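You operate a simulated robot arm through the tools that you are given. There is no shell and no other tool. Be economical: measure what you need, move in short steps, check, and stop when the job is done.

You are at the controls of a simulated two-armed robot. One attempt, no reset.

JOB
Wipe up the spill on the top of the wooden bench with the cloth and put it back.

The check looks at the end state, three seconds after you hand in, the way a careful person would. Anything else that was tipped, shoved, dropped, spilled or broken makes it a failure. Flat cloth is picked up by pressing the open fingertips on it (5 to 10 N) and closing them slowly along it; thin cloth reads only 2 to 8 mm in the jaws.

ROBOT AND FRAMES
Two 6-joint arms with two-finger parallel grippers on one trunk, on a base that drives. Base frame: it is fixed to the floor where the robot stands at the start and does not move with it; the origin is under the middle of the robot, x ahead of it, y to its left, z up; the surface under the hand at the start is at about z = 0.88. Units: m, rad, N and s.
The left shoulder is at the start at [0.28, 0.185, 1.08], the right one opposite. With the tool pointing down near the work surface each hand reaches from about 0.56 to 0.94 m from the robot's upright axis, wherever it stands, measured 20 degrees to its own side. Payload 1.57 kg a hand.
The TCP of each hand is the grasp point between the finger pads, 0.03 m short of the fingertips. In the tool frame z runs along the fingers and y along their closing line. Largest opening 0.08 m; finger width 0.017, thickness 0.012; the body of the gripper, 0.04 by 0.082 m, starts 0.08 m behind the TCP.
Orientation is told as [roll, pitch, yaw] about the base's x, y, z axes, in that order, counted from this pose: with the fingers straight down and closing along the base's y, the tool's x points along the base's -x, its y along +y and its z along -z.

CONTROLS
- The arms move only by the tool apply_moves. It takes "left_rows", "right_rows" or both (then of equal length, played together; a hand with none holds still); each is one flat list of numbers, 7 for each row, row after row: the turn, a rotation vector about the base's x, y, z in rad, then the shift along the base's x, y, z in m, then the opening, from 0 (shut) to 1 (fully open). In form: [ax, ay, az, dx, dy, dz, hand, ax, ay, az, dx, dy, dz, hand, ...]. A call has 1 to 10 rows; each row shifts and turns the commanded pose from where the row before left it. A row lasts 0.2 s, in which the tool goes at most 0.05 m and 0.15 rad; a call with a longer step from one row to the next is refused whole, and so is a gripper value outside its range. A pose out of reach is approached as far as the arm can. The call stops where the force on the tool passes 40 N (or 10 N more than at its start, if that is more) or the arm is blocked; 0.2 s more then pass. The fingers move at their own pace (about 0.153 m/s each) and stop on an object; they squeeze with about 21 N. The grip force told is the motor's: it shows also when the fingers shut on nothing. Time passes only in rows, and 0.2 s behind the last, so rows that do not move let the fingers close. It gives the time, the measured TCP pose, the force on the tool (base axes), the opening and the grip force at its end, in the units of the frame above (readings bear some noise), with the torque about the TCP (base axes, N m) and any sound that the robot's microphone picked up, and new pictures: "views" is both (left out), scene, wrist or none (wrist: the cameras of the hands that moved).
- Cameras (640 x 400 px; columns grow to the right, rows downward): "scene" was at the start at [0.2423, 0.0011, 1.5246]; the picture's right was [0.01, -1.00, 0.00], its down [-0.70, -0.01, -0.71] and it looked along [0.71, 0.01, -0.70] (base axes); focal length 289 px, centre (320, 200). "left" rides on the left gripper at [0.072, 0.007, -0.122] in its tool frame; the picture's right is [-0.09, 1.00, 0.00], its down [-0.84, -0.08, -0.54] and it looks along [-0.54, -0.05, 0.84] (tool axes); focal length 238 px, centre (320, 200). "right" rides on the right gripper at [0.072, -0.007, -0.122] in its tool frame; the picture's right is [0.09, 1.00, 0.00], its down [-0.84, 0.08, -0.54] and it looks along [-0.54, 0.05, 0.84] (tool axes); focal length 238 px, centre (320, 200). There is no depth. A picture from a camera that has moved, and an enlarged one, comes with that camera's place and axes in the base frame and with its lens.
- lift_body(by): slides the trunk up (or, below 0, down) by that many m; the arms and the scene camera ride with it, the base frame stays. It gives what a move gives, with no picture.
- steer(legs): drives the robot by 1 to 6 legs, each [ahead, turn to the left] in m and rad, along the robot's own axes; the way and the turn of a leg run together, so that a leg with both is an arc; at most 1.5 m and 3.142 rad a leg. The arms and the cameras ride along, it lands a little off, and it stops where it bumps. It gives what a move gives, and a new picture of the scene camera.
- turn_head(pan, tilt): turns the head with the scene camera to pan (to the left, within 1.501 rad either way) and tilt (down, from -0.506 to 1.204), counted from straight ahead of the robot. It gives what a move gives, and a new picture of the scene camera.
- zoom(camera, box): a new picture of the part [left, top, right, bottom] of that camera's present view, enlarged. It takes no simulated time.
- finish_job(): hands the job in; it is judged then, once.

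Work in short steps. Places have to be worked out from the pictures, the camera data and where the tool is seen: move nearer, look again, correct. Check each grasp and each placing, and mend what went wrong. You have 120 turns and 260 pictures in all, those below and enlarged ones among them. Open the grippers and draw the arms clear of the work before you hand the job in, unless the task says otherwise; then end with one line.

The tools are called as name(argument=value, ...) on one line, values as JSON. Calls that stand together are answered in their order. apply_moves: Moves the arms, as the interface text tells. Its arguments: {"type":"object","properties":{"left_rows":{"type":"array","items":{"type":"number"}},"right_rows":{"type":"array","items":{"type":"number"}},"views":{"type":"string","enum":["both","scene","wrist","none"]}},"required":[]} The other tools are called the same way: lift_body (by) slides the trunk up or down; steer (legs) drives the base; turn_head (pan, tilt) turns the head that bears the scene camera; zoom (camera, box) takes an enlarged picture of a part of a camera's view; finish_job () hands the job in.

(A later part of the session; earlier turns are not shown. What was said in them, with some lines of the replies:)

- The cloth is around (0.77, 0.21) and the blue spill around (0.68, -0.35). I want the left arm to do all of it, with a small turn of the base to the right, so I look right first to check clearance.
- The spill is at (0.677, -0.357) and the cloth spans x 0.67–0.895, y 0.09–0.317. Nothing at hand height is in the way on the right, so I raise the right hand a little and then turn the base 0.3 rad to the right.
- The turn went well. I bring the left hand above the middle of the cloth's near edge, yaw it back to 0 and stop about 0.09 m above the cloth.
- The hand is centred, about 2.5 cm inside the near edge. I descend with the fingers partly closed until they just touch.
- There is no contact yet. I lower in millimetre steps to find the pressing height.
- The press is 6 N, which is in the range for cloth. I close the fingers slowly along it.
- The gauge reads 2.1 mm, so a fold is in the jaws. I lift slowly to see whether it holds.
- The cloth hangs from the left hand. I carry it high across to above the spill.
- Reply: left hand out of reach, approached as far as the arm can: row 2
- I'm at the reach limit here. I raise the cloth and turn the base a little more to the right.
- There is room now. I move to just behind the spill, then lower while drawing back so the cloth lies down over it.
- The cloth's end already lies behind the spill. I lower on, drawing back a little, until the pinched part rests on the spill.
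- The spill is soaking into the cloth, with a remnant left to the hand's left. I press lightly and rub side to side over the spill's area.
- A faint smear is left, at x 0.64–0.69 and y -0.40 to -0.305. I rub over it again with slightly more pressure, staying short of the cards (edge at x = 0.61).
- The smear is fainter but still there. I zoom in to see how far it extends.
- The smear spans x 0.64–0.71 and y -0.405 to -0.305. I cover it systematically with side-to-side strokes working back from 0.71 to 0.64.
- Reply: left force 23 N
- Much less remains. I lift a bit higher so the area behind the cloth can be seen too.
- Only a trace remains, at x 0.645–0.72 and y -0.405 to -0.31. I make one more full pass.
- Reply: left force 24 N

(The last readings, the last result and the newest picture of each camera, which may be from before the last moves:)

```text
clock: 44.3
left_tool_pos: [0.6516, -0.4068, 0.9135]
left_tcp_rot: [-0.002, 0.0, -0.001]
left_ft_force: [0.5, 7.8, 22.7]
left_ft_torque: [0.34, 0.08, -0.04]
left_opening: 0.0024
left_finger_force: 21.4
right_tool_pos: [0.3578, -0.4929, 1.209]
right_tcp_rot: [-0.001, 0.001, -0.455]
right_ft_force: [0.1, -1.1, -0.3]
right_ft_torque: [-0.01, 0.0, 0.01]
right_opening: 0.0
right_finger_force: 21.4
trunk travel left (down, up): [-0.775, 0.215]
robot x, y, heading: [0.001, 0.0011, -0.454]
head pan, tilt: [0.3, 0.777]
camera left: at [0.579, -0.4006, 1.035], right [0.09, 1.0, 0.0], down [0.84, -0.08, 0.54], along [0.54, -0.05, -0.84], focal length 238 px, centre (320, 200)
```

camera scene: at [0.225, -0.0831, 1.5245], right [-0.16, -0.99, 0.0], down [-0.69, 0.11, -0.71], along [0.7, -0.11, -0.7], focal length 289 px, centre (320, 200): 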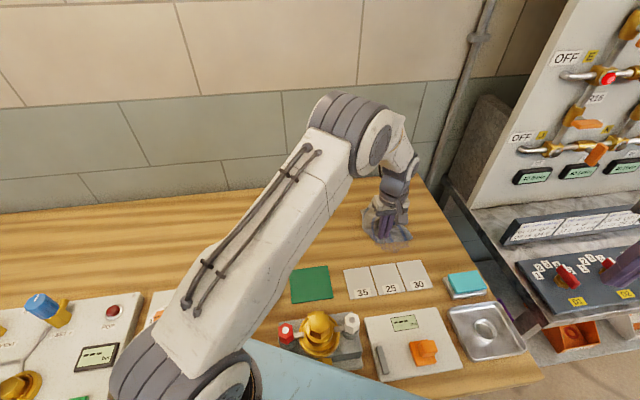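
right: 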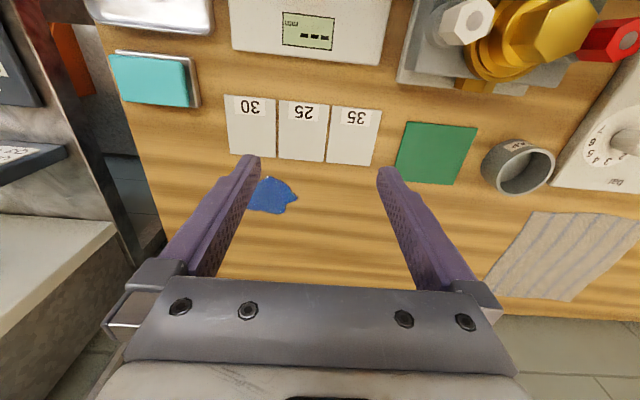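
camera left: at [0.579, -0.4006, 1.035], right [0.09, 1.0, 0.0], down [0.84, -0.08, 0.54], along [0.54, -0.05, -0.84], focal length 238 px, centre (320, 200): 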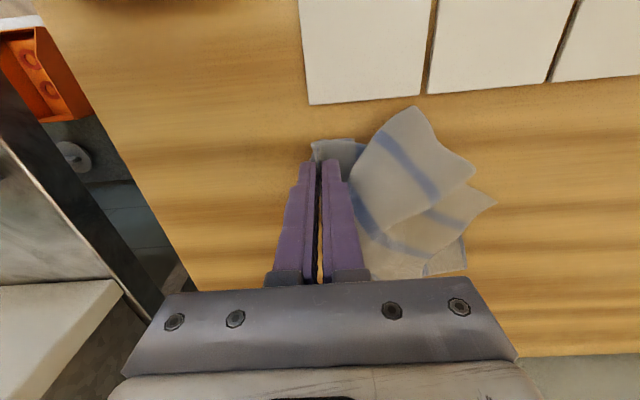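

Pass done, and the cards are untouched. I lift straight up and away from the cards, then look.

apply_moves(left_rows=[0, 0, 0, 0.01, 0, 0.03, 0, 0, 0, 0, 0.02, 0, 0.04, 0, 0, 0, 0, 0.02, 0, 0.04, 0, 0, 0, 0, 0.02, 0.02, 0.04, 0, 0, 0, 0, 0.02, 0.04, 0.02, 0, 0, 0, 0, 0.02, 0.04, 0.02, 0, 0, 0, 0, 0, 0.045, 0.01, 0, 0, 0, 0, 0, 0.045, 0.01, 0, 0, 0, 0, 0, 0, 0, 0])

zoom(camera="left", box=[80, 0, 400, 200])

zoom(camera="scene", box=[300, 180, 500, 305])

```text
clock: 46.3
left_tool_pos: [0.7601, -0.2177, 1.1244]
left_tcp_rot: [0.0, -0.001, -0.001]
left_ft_force: [0.2, -0.1, 0.4]
left_ft_torque: [0.01, -0.02, 0.0]
left_opening: 0.0023
left_finger_force: 20.9
right_tool_pos: [0.3585, -0.4941, 1.2082]
right_tcp_rot: [0.0, 0.001, -0.456]
right_ft_force: [0.1, -0.3, -0.7]
right_ft_torque: [-0.01, 0.01, 0.0]
right_opening: 0.0
right_finger_force: 21.1
trunk travel left (down, up): [-0.775, 0.215]
robot x, y, heading: [0.0003, -0.002, -0.457]
head pan, tilt: [0.3, 0.777]
camera scene: at [0.2248, -0.0826, 1.5246], right [-0.16, -0.99, 0.0], down [-0.69, 0.11, -0.71], along [0.7, -0.11, -0.7], focal length 289 px, centre (320, 200)
camera left: at [0.6882, -0.2103, 1.2452], right [0.09, 1.0, 0.0], down [0.84, -0.08, 0.54], along [0.54, -0.05, -0.84], focal length 238 px, centre (320, 200)
```

scene: 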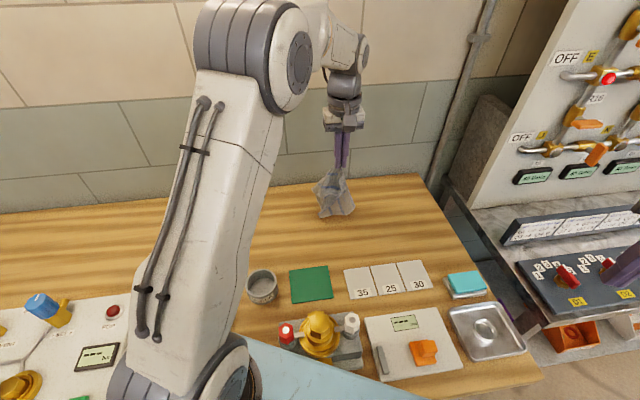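
left: 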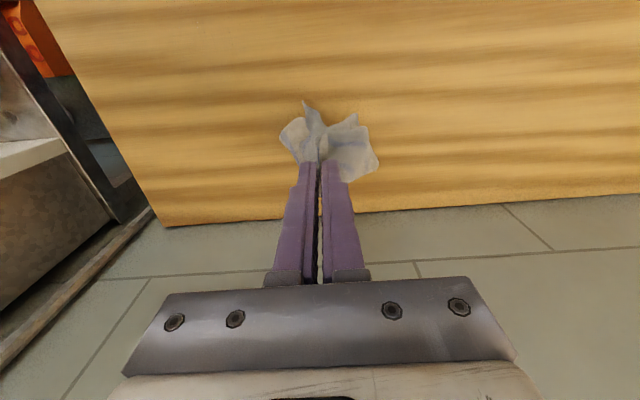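

```text
2.00 times, centred on (240, 100) of left
camera zoom: at [0.6882, -0.2103, 1.2452], right [0.09, 1.0, 0.0], down [0.84, -0.08, 0.54], along [0.54, -0.05, -0.84], focal length 477 px, centre (480, 400)
```

zoom: 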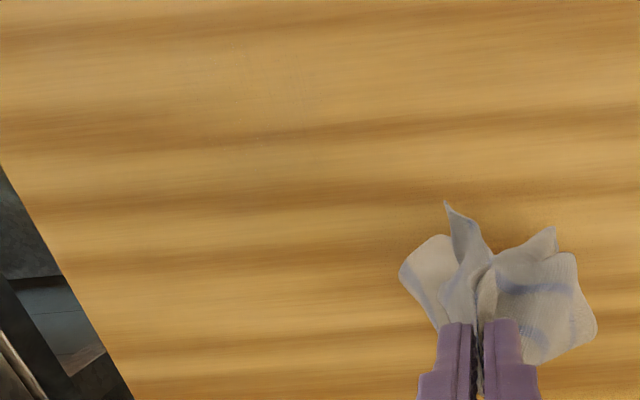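

```text
3.20 times, centred on (400, 242) of scene
camera zoom: at [0.2248, -0.0826, 1.5246], right [-0.16, -0.99, 0.0], down [-0.69, 0.11, -0.71], along [0.7, -0.11, -0.7], focal length 926 px, centre (64, 64)
```

zoom: 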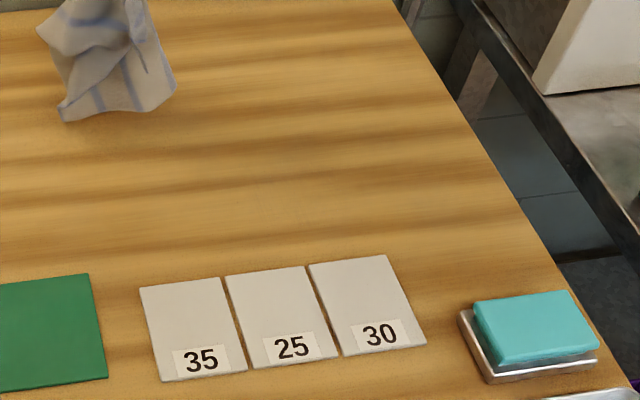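

The spill is gone and the cards and sponge are in place. I raise the cloth and carry it back to behind its original place.

apply_moves(left_rows=[0, 0, 0, 0, 0.01, 0.04, 0, 0, 0, 0, 0, 0.03, 0.036, 0, 0, 0, 0, 0.012, 0.045, 0, 0, 0, 0, 0, 0.012, 0.047, 0, 0, 0, 0, 0, 0.012, 0.047, 0, 0, 0, 0, 0, 0.012, 0.047, 0, 0, 0, 0, 0, 0.012, 0.047, 0, 0, 0, 0, 0, 0.012, 0.047, 0, 0, 0, 0, 0, 0.012, 0.047, 0, 0, 0, 0, 0, 0.012, 0.047, 0, 0])

```text
clock: 48.5
left_tool_pos: [0.8571, 0.1965, 1.1995]
left_tcp_rot: [0.0, 0.0, -0.004]
left_ft_force: [-0.6, 0.3, -0.3]
left_ft_torque: [0.0, 0.01, -0.03]
left_opening: 0.0024
left_finger_force: 20.7
right_tool_pos: [0.3592, -0.494, 1.208]
right_tcp_rot: [0.001, 0.002, -0.455]
right_ft_force: [0.0, -0.5, 0.0]
right_ft_torque: [0.04, 0.0, 0.0]
right_opening: 0.0
right_finger_force: 21.4
trunk travel left (down, up): [-0.775, 0.215]
robot x, y, heading: [-0.002, -0.0025, -0.458]
head pan, tilt: [0.3, 0.777]
camera scene: at [0.2249, -0.083, 1.5245], right [-0.16, -0.99, 0.0], down [-0.69, 0.11, -0.71], along [0.7, -0.11, -0.7], focal length 289 px, centre (320, 200)
camera left: at [0.785, 0.2035, 1.3211], right [0.1, 1.0, 0.0], down [0.84, -0.08, 0.54], along [0.54, -0.05, -0.84], focal length 238 px, centre (320, 200)
```

scene: 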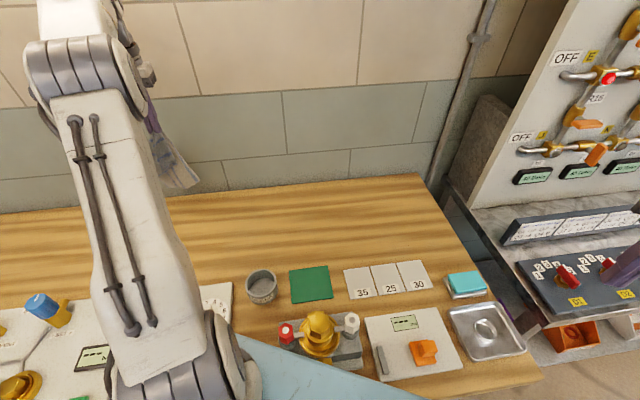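
left: 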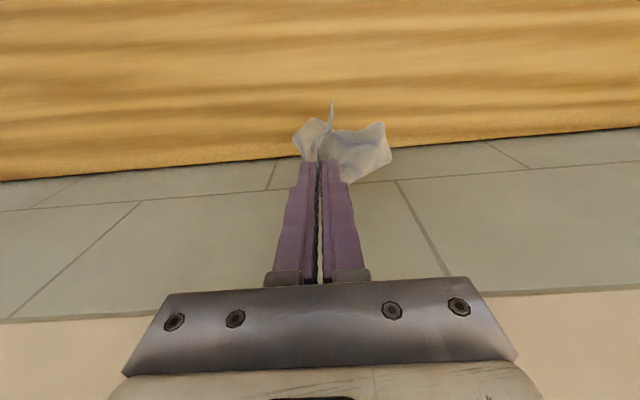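

The cloth is behind its place. I lower it first, so that its far end touches down.

apply_moves(left_rows=[0, 0, 0, 0.005, 0.003, -0.03, 0, 0, 0, 0, 0.005, 0.003, -0.03, 0, 0, 0, 0, 0.005, 0, -0.03, 0, 0, 0, 0, 0, 0, -0.02, 0, 0, 0, 0, 0, 0, -0.02, 0, 0, 0, 0, 0, 0, 0, 0], views="wrist")

apply_moves(left_rows=[0, 0, 0, -0.012, 0, -0.02, 0, 0, 0, 0, -0.012, 0, -0.02, 0, 0, 0, 0, -0.016, 0, -0.02, 0, 0, 0, 0, -0.016, 0, -0.02, 0, 0, 0, 0, -0.018, 0, -0.02, 0, 0, 0, 0, -0.02, 0, -0.02, 0, 0, 0, 0, -0.02, 0, -0.015, 0, 0, 0, 0, -0.02, 0, -0.01, 0], views="both")

```text
clock: 49.9
left_tool_pos: [0.8709, 0.2015, 1.0696]
left_tcp_rot: [0.0, 0.0, -0.001]
left_ft_force: [0.1, 1.0, -1.8]
left_ft_torque: [-0.03, -0.01, 0.02]
left_opening: 0.0019
left_finger_force: 20.8
right_tool_pos: [0.3584, -0.4924, 1.2078]
right_tcp_rot: [0.001, -0.001, -0.454]
right_ft_force: [0.4, 0.8, -0.3]
right_ft_torque: [0.02, 0.02, 0.0]
right_opening: 0.0
right_finger_force: 21.4
trunk travel left (down, up): [-0.775, 0.215]
robot x, y, heading: [-0.001, -0.0001, -0.456]
head pan, tilt: [0.3, 0.777]
camera left: at [0.8004, 0.2087, 1.191], right [0.09, 1.0, 0.0], down [0.84, -0.08, 0.54], along [0.54, -0.05, -0.84], focal length 238 px, centre (320, 200)
```

left: 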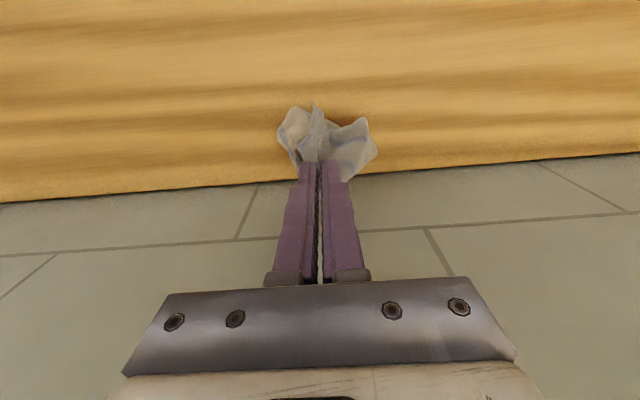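

```text
clock: 51.7
left_tool_pos: [0.7378, 0.2028, 0.9243]
left_tcp_rot: [0.0, 0.0, -0.005]
left_ft_force: [-0.4, -0.5, -0.2]
left_ft_torque: [-0.01, -0.02, -0.02]
left_opening: 0.0025
left_finger_force: 21.0
right_tool_pos: [0.3582, -0.4925, 1.2085]
right_tcp_rot: [-0.001, 0.0, -0.457]
right_ft_force: [0.8, -0.3, 0.0]
right_ft_torque: [0.01, 0.0, 0.02]
right_opening: 0.0001
right_finger_force: 20.9
trunk travel left (down, up): [-0.775, 0.215]
robot x, y, heading: [0.0019, 0.0028, -0.454]
head pan, tilt: [0.3, 0.777]
camera scene: at [0.225, -0.0829, 1.5245], right [-0.16, -0.99, 0.0], down [-0.69, 0.11, -0.71], along [0.7, -0.11, -0.7], focal length 289 px, centre (320, 200)
camera left: at [0.6661, 0.2093, 1.0457], right [0.09, 1.0, 0.0], down [0.84, -0.08, 0.54], along [0.54, -0.05, -0.84], focal length 238 px, centre (320, 200)
```

scene: 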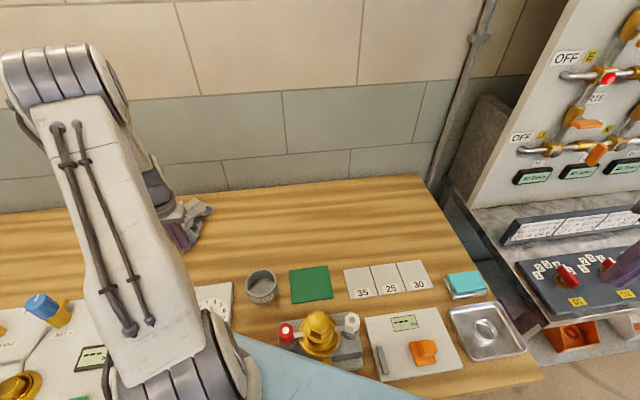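
left: 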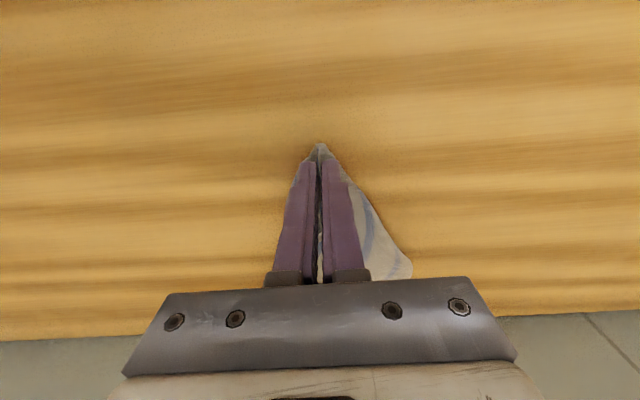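

The far end is down and the cloth trails. I draw it to the original grip point, release it, lift, and look at how it lies.

apply_moves(left_rows=[0, 0, 0, -0.02, 0, -0.008, 0, 0, 0, 0, -0.018, 0, 0, 0, 0, 0, 0, -0.012, 0, -0.001, 0, 0, 0, 0, 0, 0, 0, 0.3, 0, 0, 0, 0, 0, 0, 0.5, 0, 0, 0, 0, 0, 0.02, 0.5, 0, 0, 0, 0, 0, 0.04, 0.5, 0, 0, 0, -0.03, 0, 0.04, 0.5, 0, 0, 0, -0.03, 0, 0.04, 0.5, 0, 0, 0, -0.02, 0, 0.04, 0.5])

```text
clock: 53.9
left_tool_pos: [0.6057, 0.2003, 1.0945]
left_tcp_rot: [0.001, -0.001, -0.003]
left_ft_force: [0.0, 0.1, 0.0]
left_ft_torque: [-0.01, 0.03, -0.02]
left_opening: 0.0401
left_finger_force: 0.0
right_tool_pos: [0.3584, -0.4932, 1.2064]
right_tcp_rot: [-0.001, 0.0, -0.455]
right_ft_force: [0.2, -0.2, 0.1]
right_ft_torque: [-0.02, 0.03, -0.01]
right_opening: 0.0
right_finger_force: 21.4
trunk travel left (down, up): [-0.775, 0.215]
robot x, y, heading: [0.0031, -0.0046, -0.458]
head pan, tilt: [0.3, 0.777]
camera scene: at [0.2251, -0.0829, 1.5245], right [-0.16, -0.99, 0.0], down [-0.69, 0.11, -0.71], along [0.7, -0.11, -0.7], focal length 289 px, centre (320, 200)
camera left: at [0.5357, 0.208, 1.2158], right [0.09, 1.0, 0.0], down [0.84, -0.08, 0.54], along [0.54, -0.05, -0.84], focal length 238 px, centre (320, 200)
```

scene: 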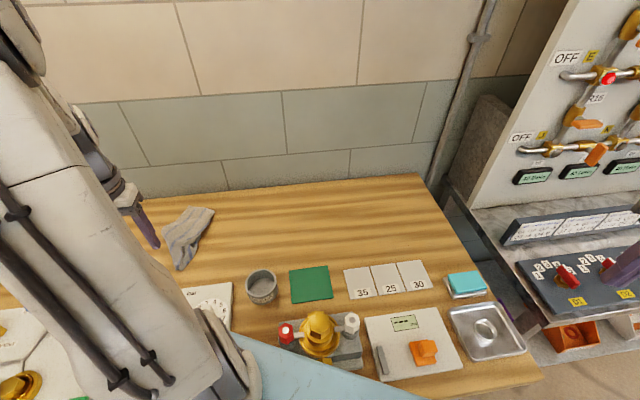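
left: 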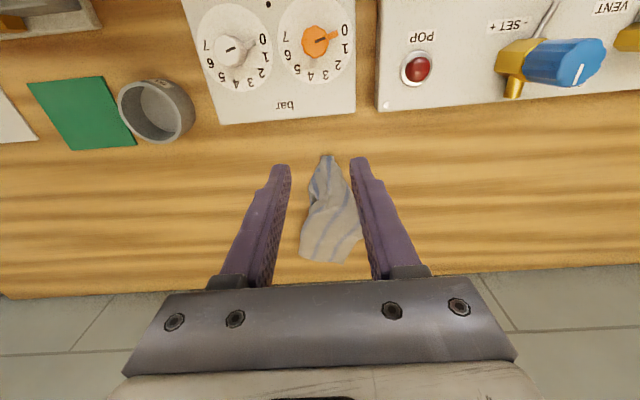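

The cloth is back in its place but folded into a narrow strip. I zoom in to see whether it can be spread.

zoom(camera="left", box=[240, 130, 420, 280])

zoom(camera="scene", box=[110, 180, 270, 300])

```text
2.67 times, centred on (330, 205) of left
camera zoom: at [0.5357, 0.208, 1.2158], right [0.09, 1.0, 0.0], down [0.84, -0.08, 0.54], along [0.54, -0.05, -0.84], focal length 636 px, centre (293, 187)
```

zoom: 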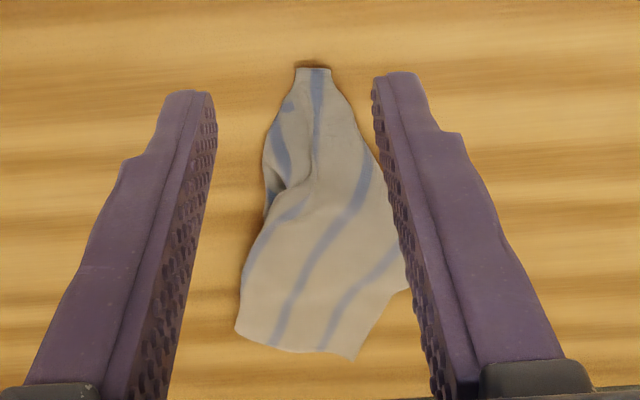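

```text
3.33 times, centred on (190, 240) of scene
camera zoom: at [0.2251, -0.0829, 1.5245], right [-0.16, -0.99, 0.0], down [-0.69, 0.11, -0.71], along [0.7, -0.11, -0.7], focal length 965 px, centre (753, 67)
```

zoom: 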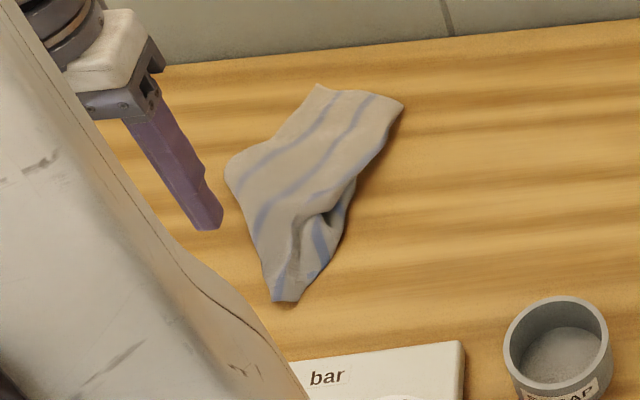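

The cloth lies over its old footprint: x 0.67–0.90, centre about (0.79, 0.20) against (0.78, 0.20) at the start. I leave it, draw both arms clear with the grippers open, and take a last look.

apply_moves(left_rows=[0, 0, 0, -0.01, 0, 0.04, 1, 0, 0, 0, -0.01, 0, 0.04, 1, 0, 0, 0, -0.01, 0.01, 0.03, 1, 0, 0, 0, 0, 0, 0, 1, 0, 0, 0, 0, 0, 0, 1], right_rows=[0, 0, 0, 0, 0, 0, 1, 0, 0, 0, 0, 0, 0, 1, 0, 0, 0, 0, 0, 0, 1, 0, 0, 0, 0, 0, 0, 1, 0, 0, 0, 0, 0, 0, 1], views="both")

zoom(camera="scene", box=[320, 190, 480, 290])

```text
clock: 55.1
left_tool_pos: [0.5782, 0.2123, 1.2058]
left_tcp_rot: [0.0, 0.002, -0.002]
left_ft_force: [0.8, -0.9, -0.2]
left_ft_torque: [0.01, -0.03, 0.02]
left_opening: 0.0802
left_finger_force: 0.0
right_tool_pos: [0.3589, -0.4935, 1.2069]
right_tcp_rot: [0.0, -0.001, -0.456]
right_ft_force: [0.8, -0.3, -0.8]
right_ft_torque: [0.01, 0.0, -0.02]
right_opening: 0.08
right_finger_force: 0.0
trunk travel left (down, up): [-0.775, 0.215]
robot x, y, heading: [0.0033, -0.0005, -0.456]
head pan, tilt: [0.3, 0.777]
camera scene: at [0.225, -0.0829, 1.5245], right [-0.16, -0.99, 0.0], down [-0.69, 0.11, -0.71], along [0.7, -0.11, -0.7], focal length 289 px, centre (320, 200)
camera right: at [0.2915, -0.4678, 1.3285], right [0.36, 0.93, 0.0], down [0.79, -0.3, 0.54], along [0.51, -0.19, -0.84], focal length 238 px, centre (320, 200)
camera left: at [0.5057, 0.2187, 1.3265], right [0.09, 1.0, 0.0], down [0.84, -0.08, 0.54], along [0.54, -0.05, -0.84], focal length 238 px, centre (320, 200)
```

scene: 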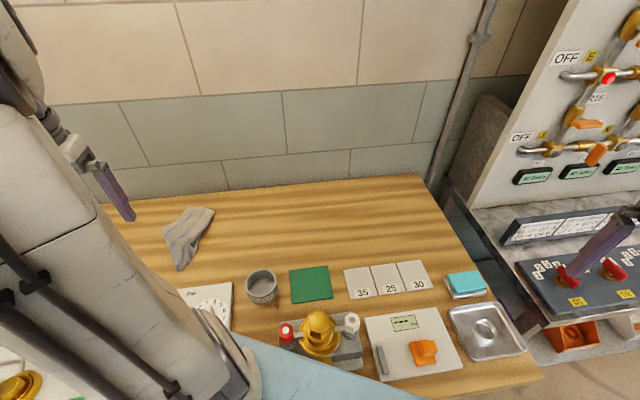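
right: 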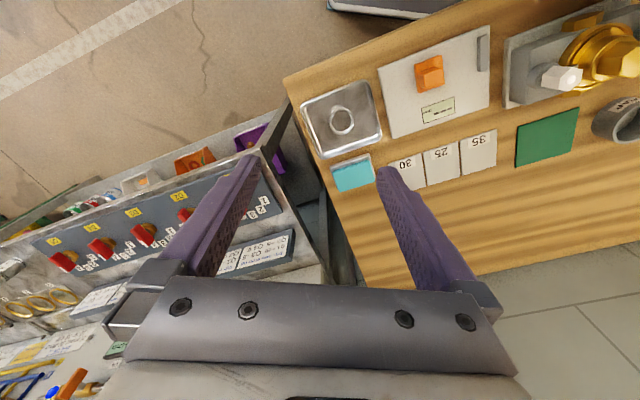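
left: 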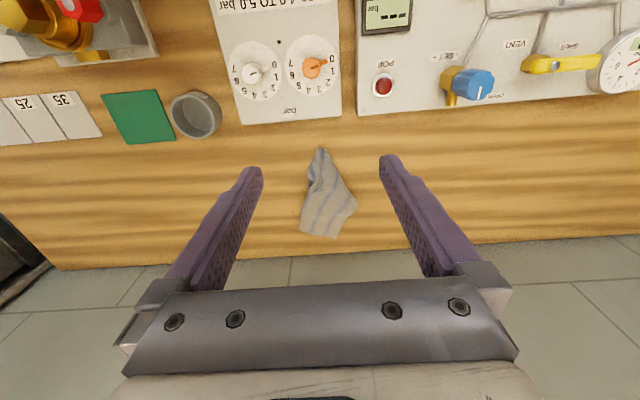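

```text
4.00 times, centred on (400, 240) of scene
camera zoom: at [0.225, -0.0829, 1.5245], right [-0.16, -0.99, 0.0], down [-0.69, 0.11, -0.71], along [0.7, -0.11, -0.7], focal length 1158 px, centre (0, 40)
```

zoom: 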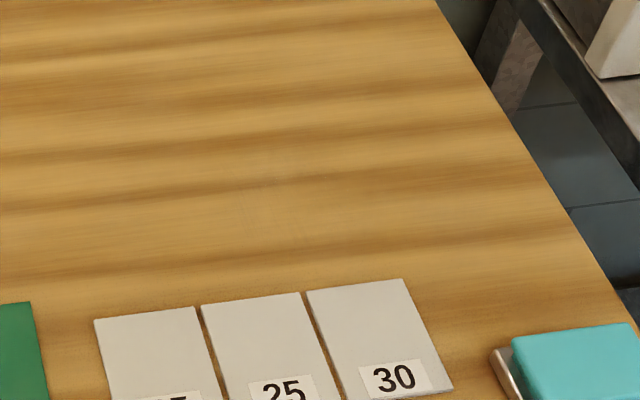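

The bench top is clean, nothing else has moved, the cloth is back in its place and both arms are clear. I hand in.

finish_job()

```text
The job is handed in.
```

I wiped up the spill and put the cloth back over its original spot; it lies folded into a narrow strip, not spread flat as it was. Nothing else on the bench was disturbed.
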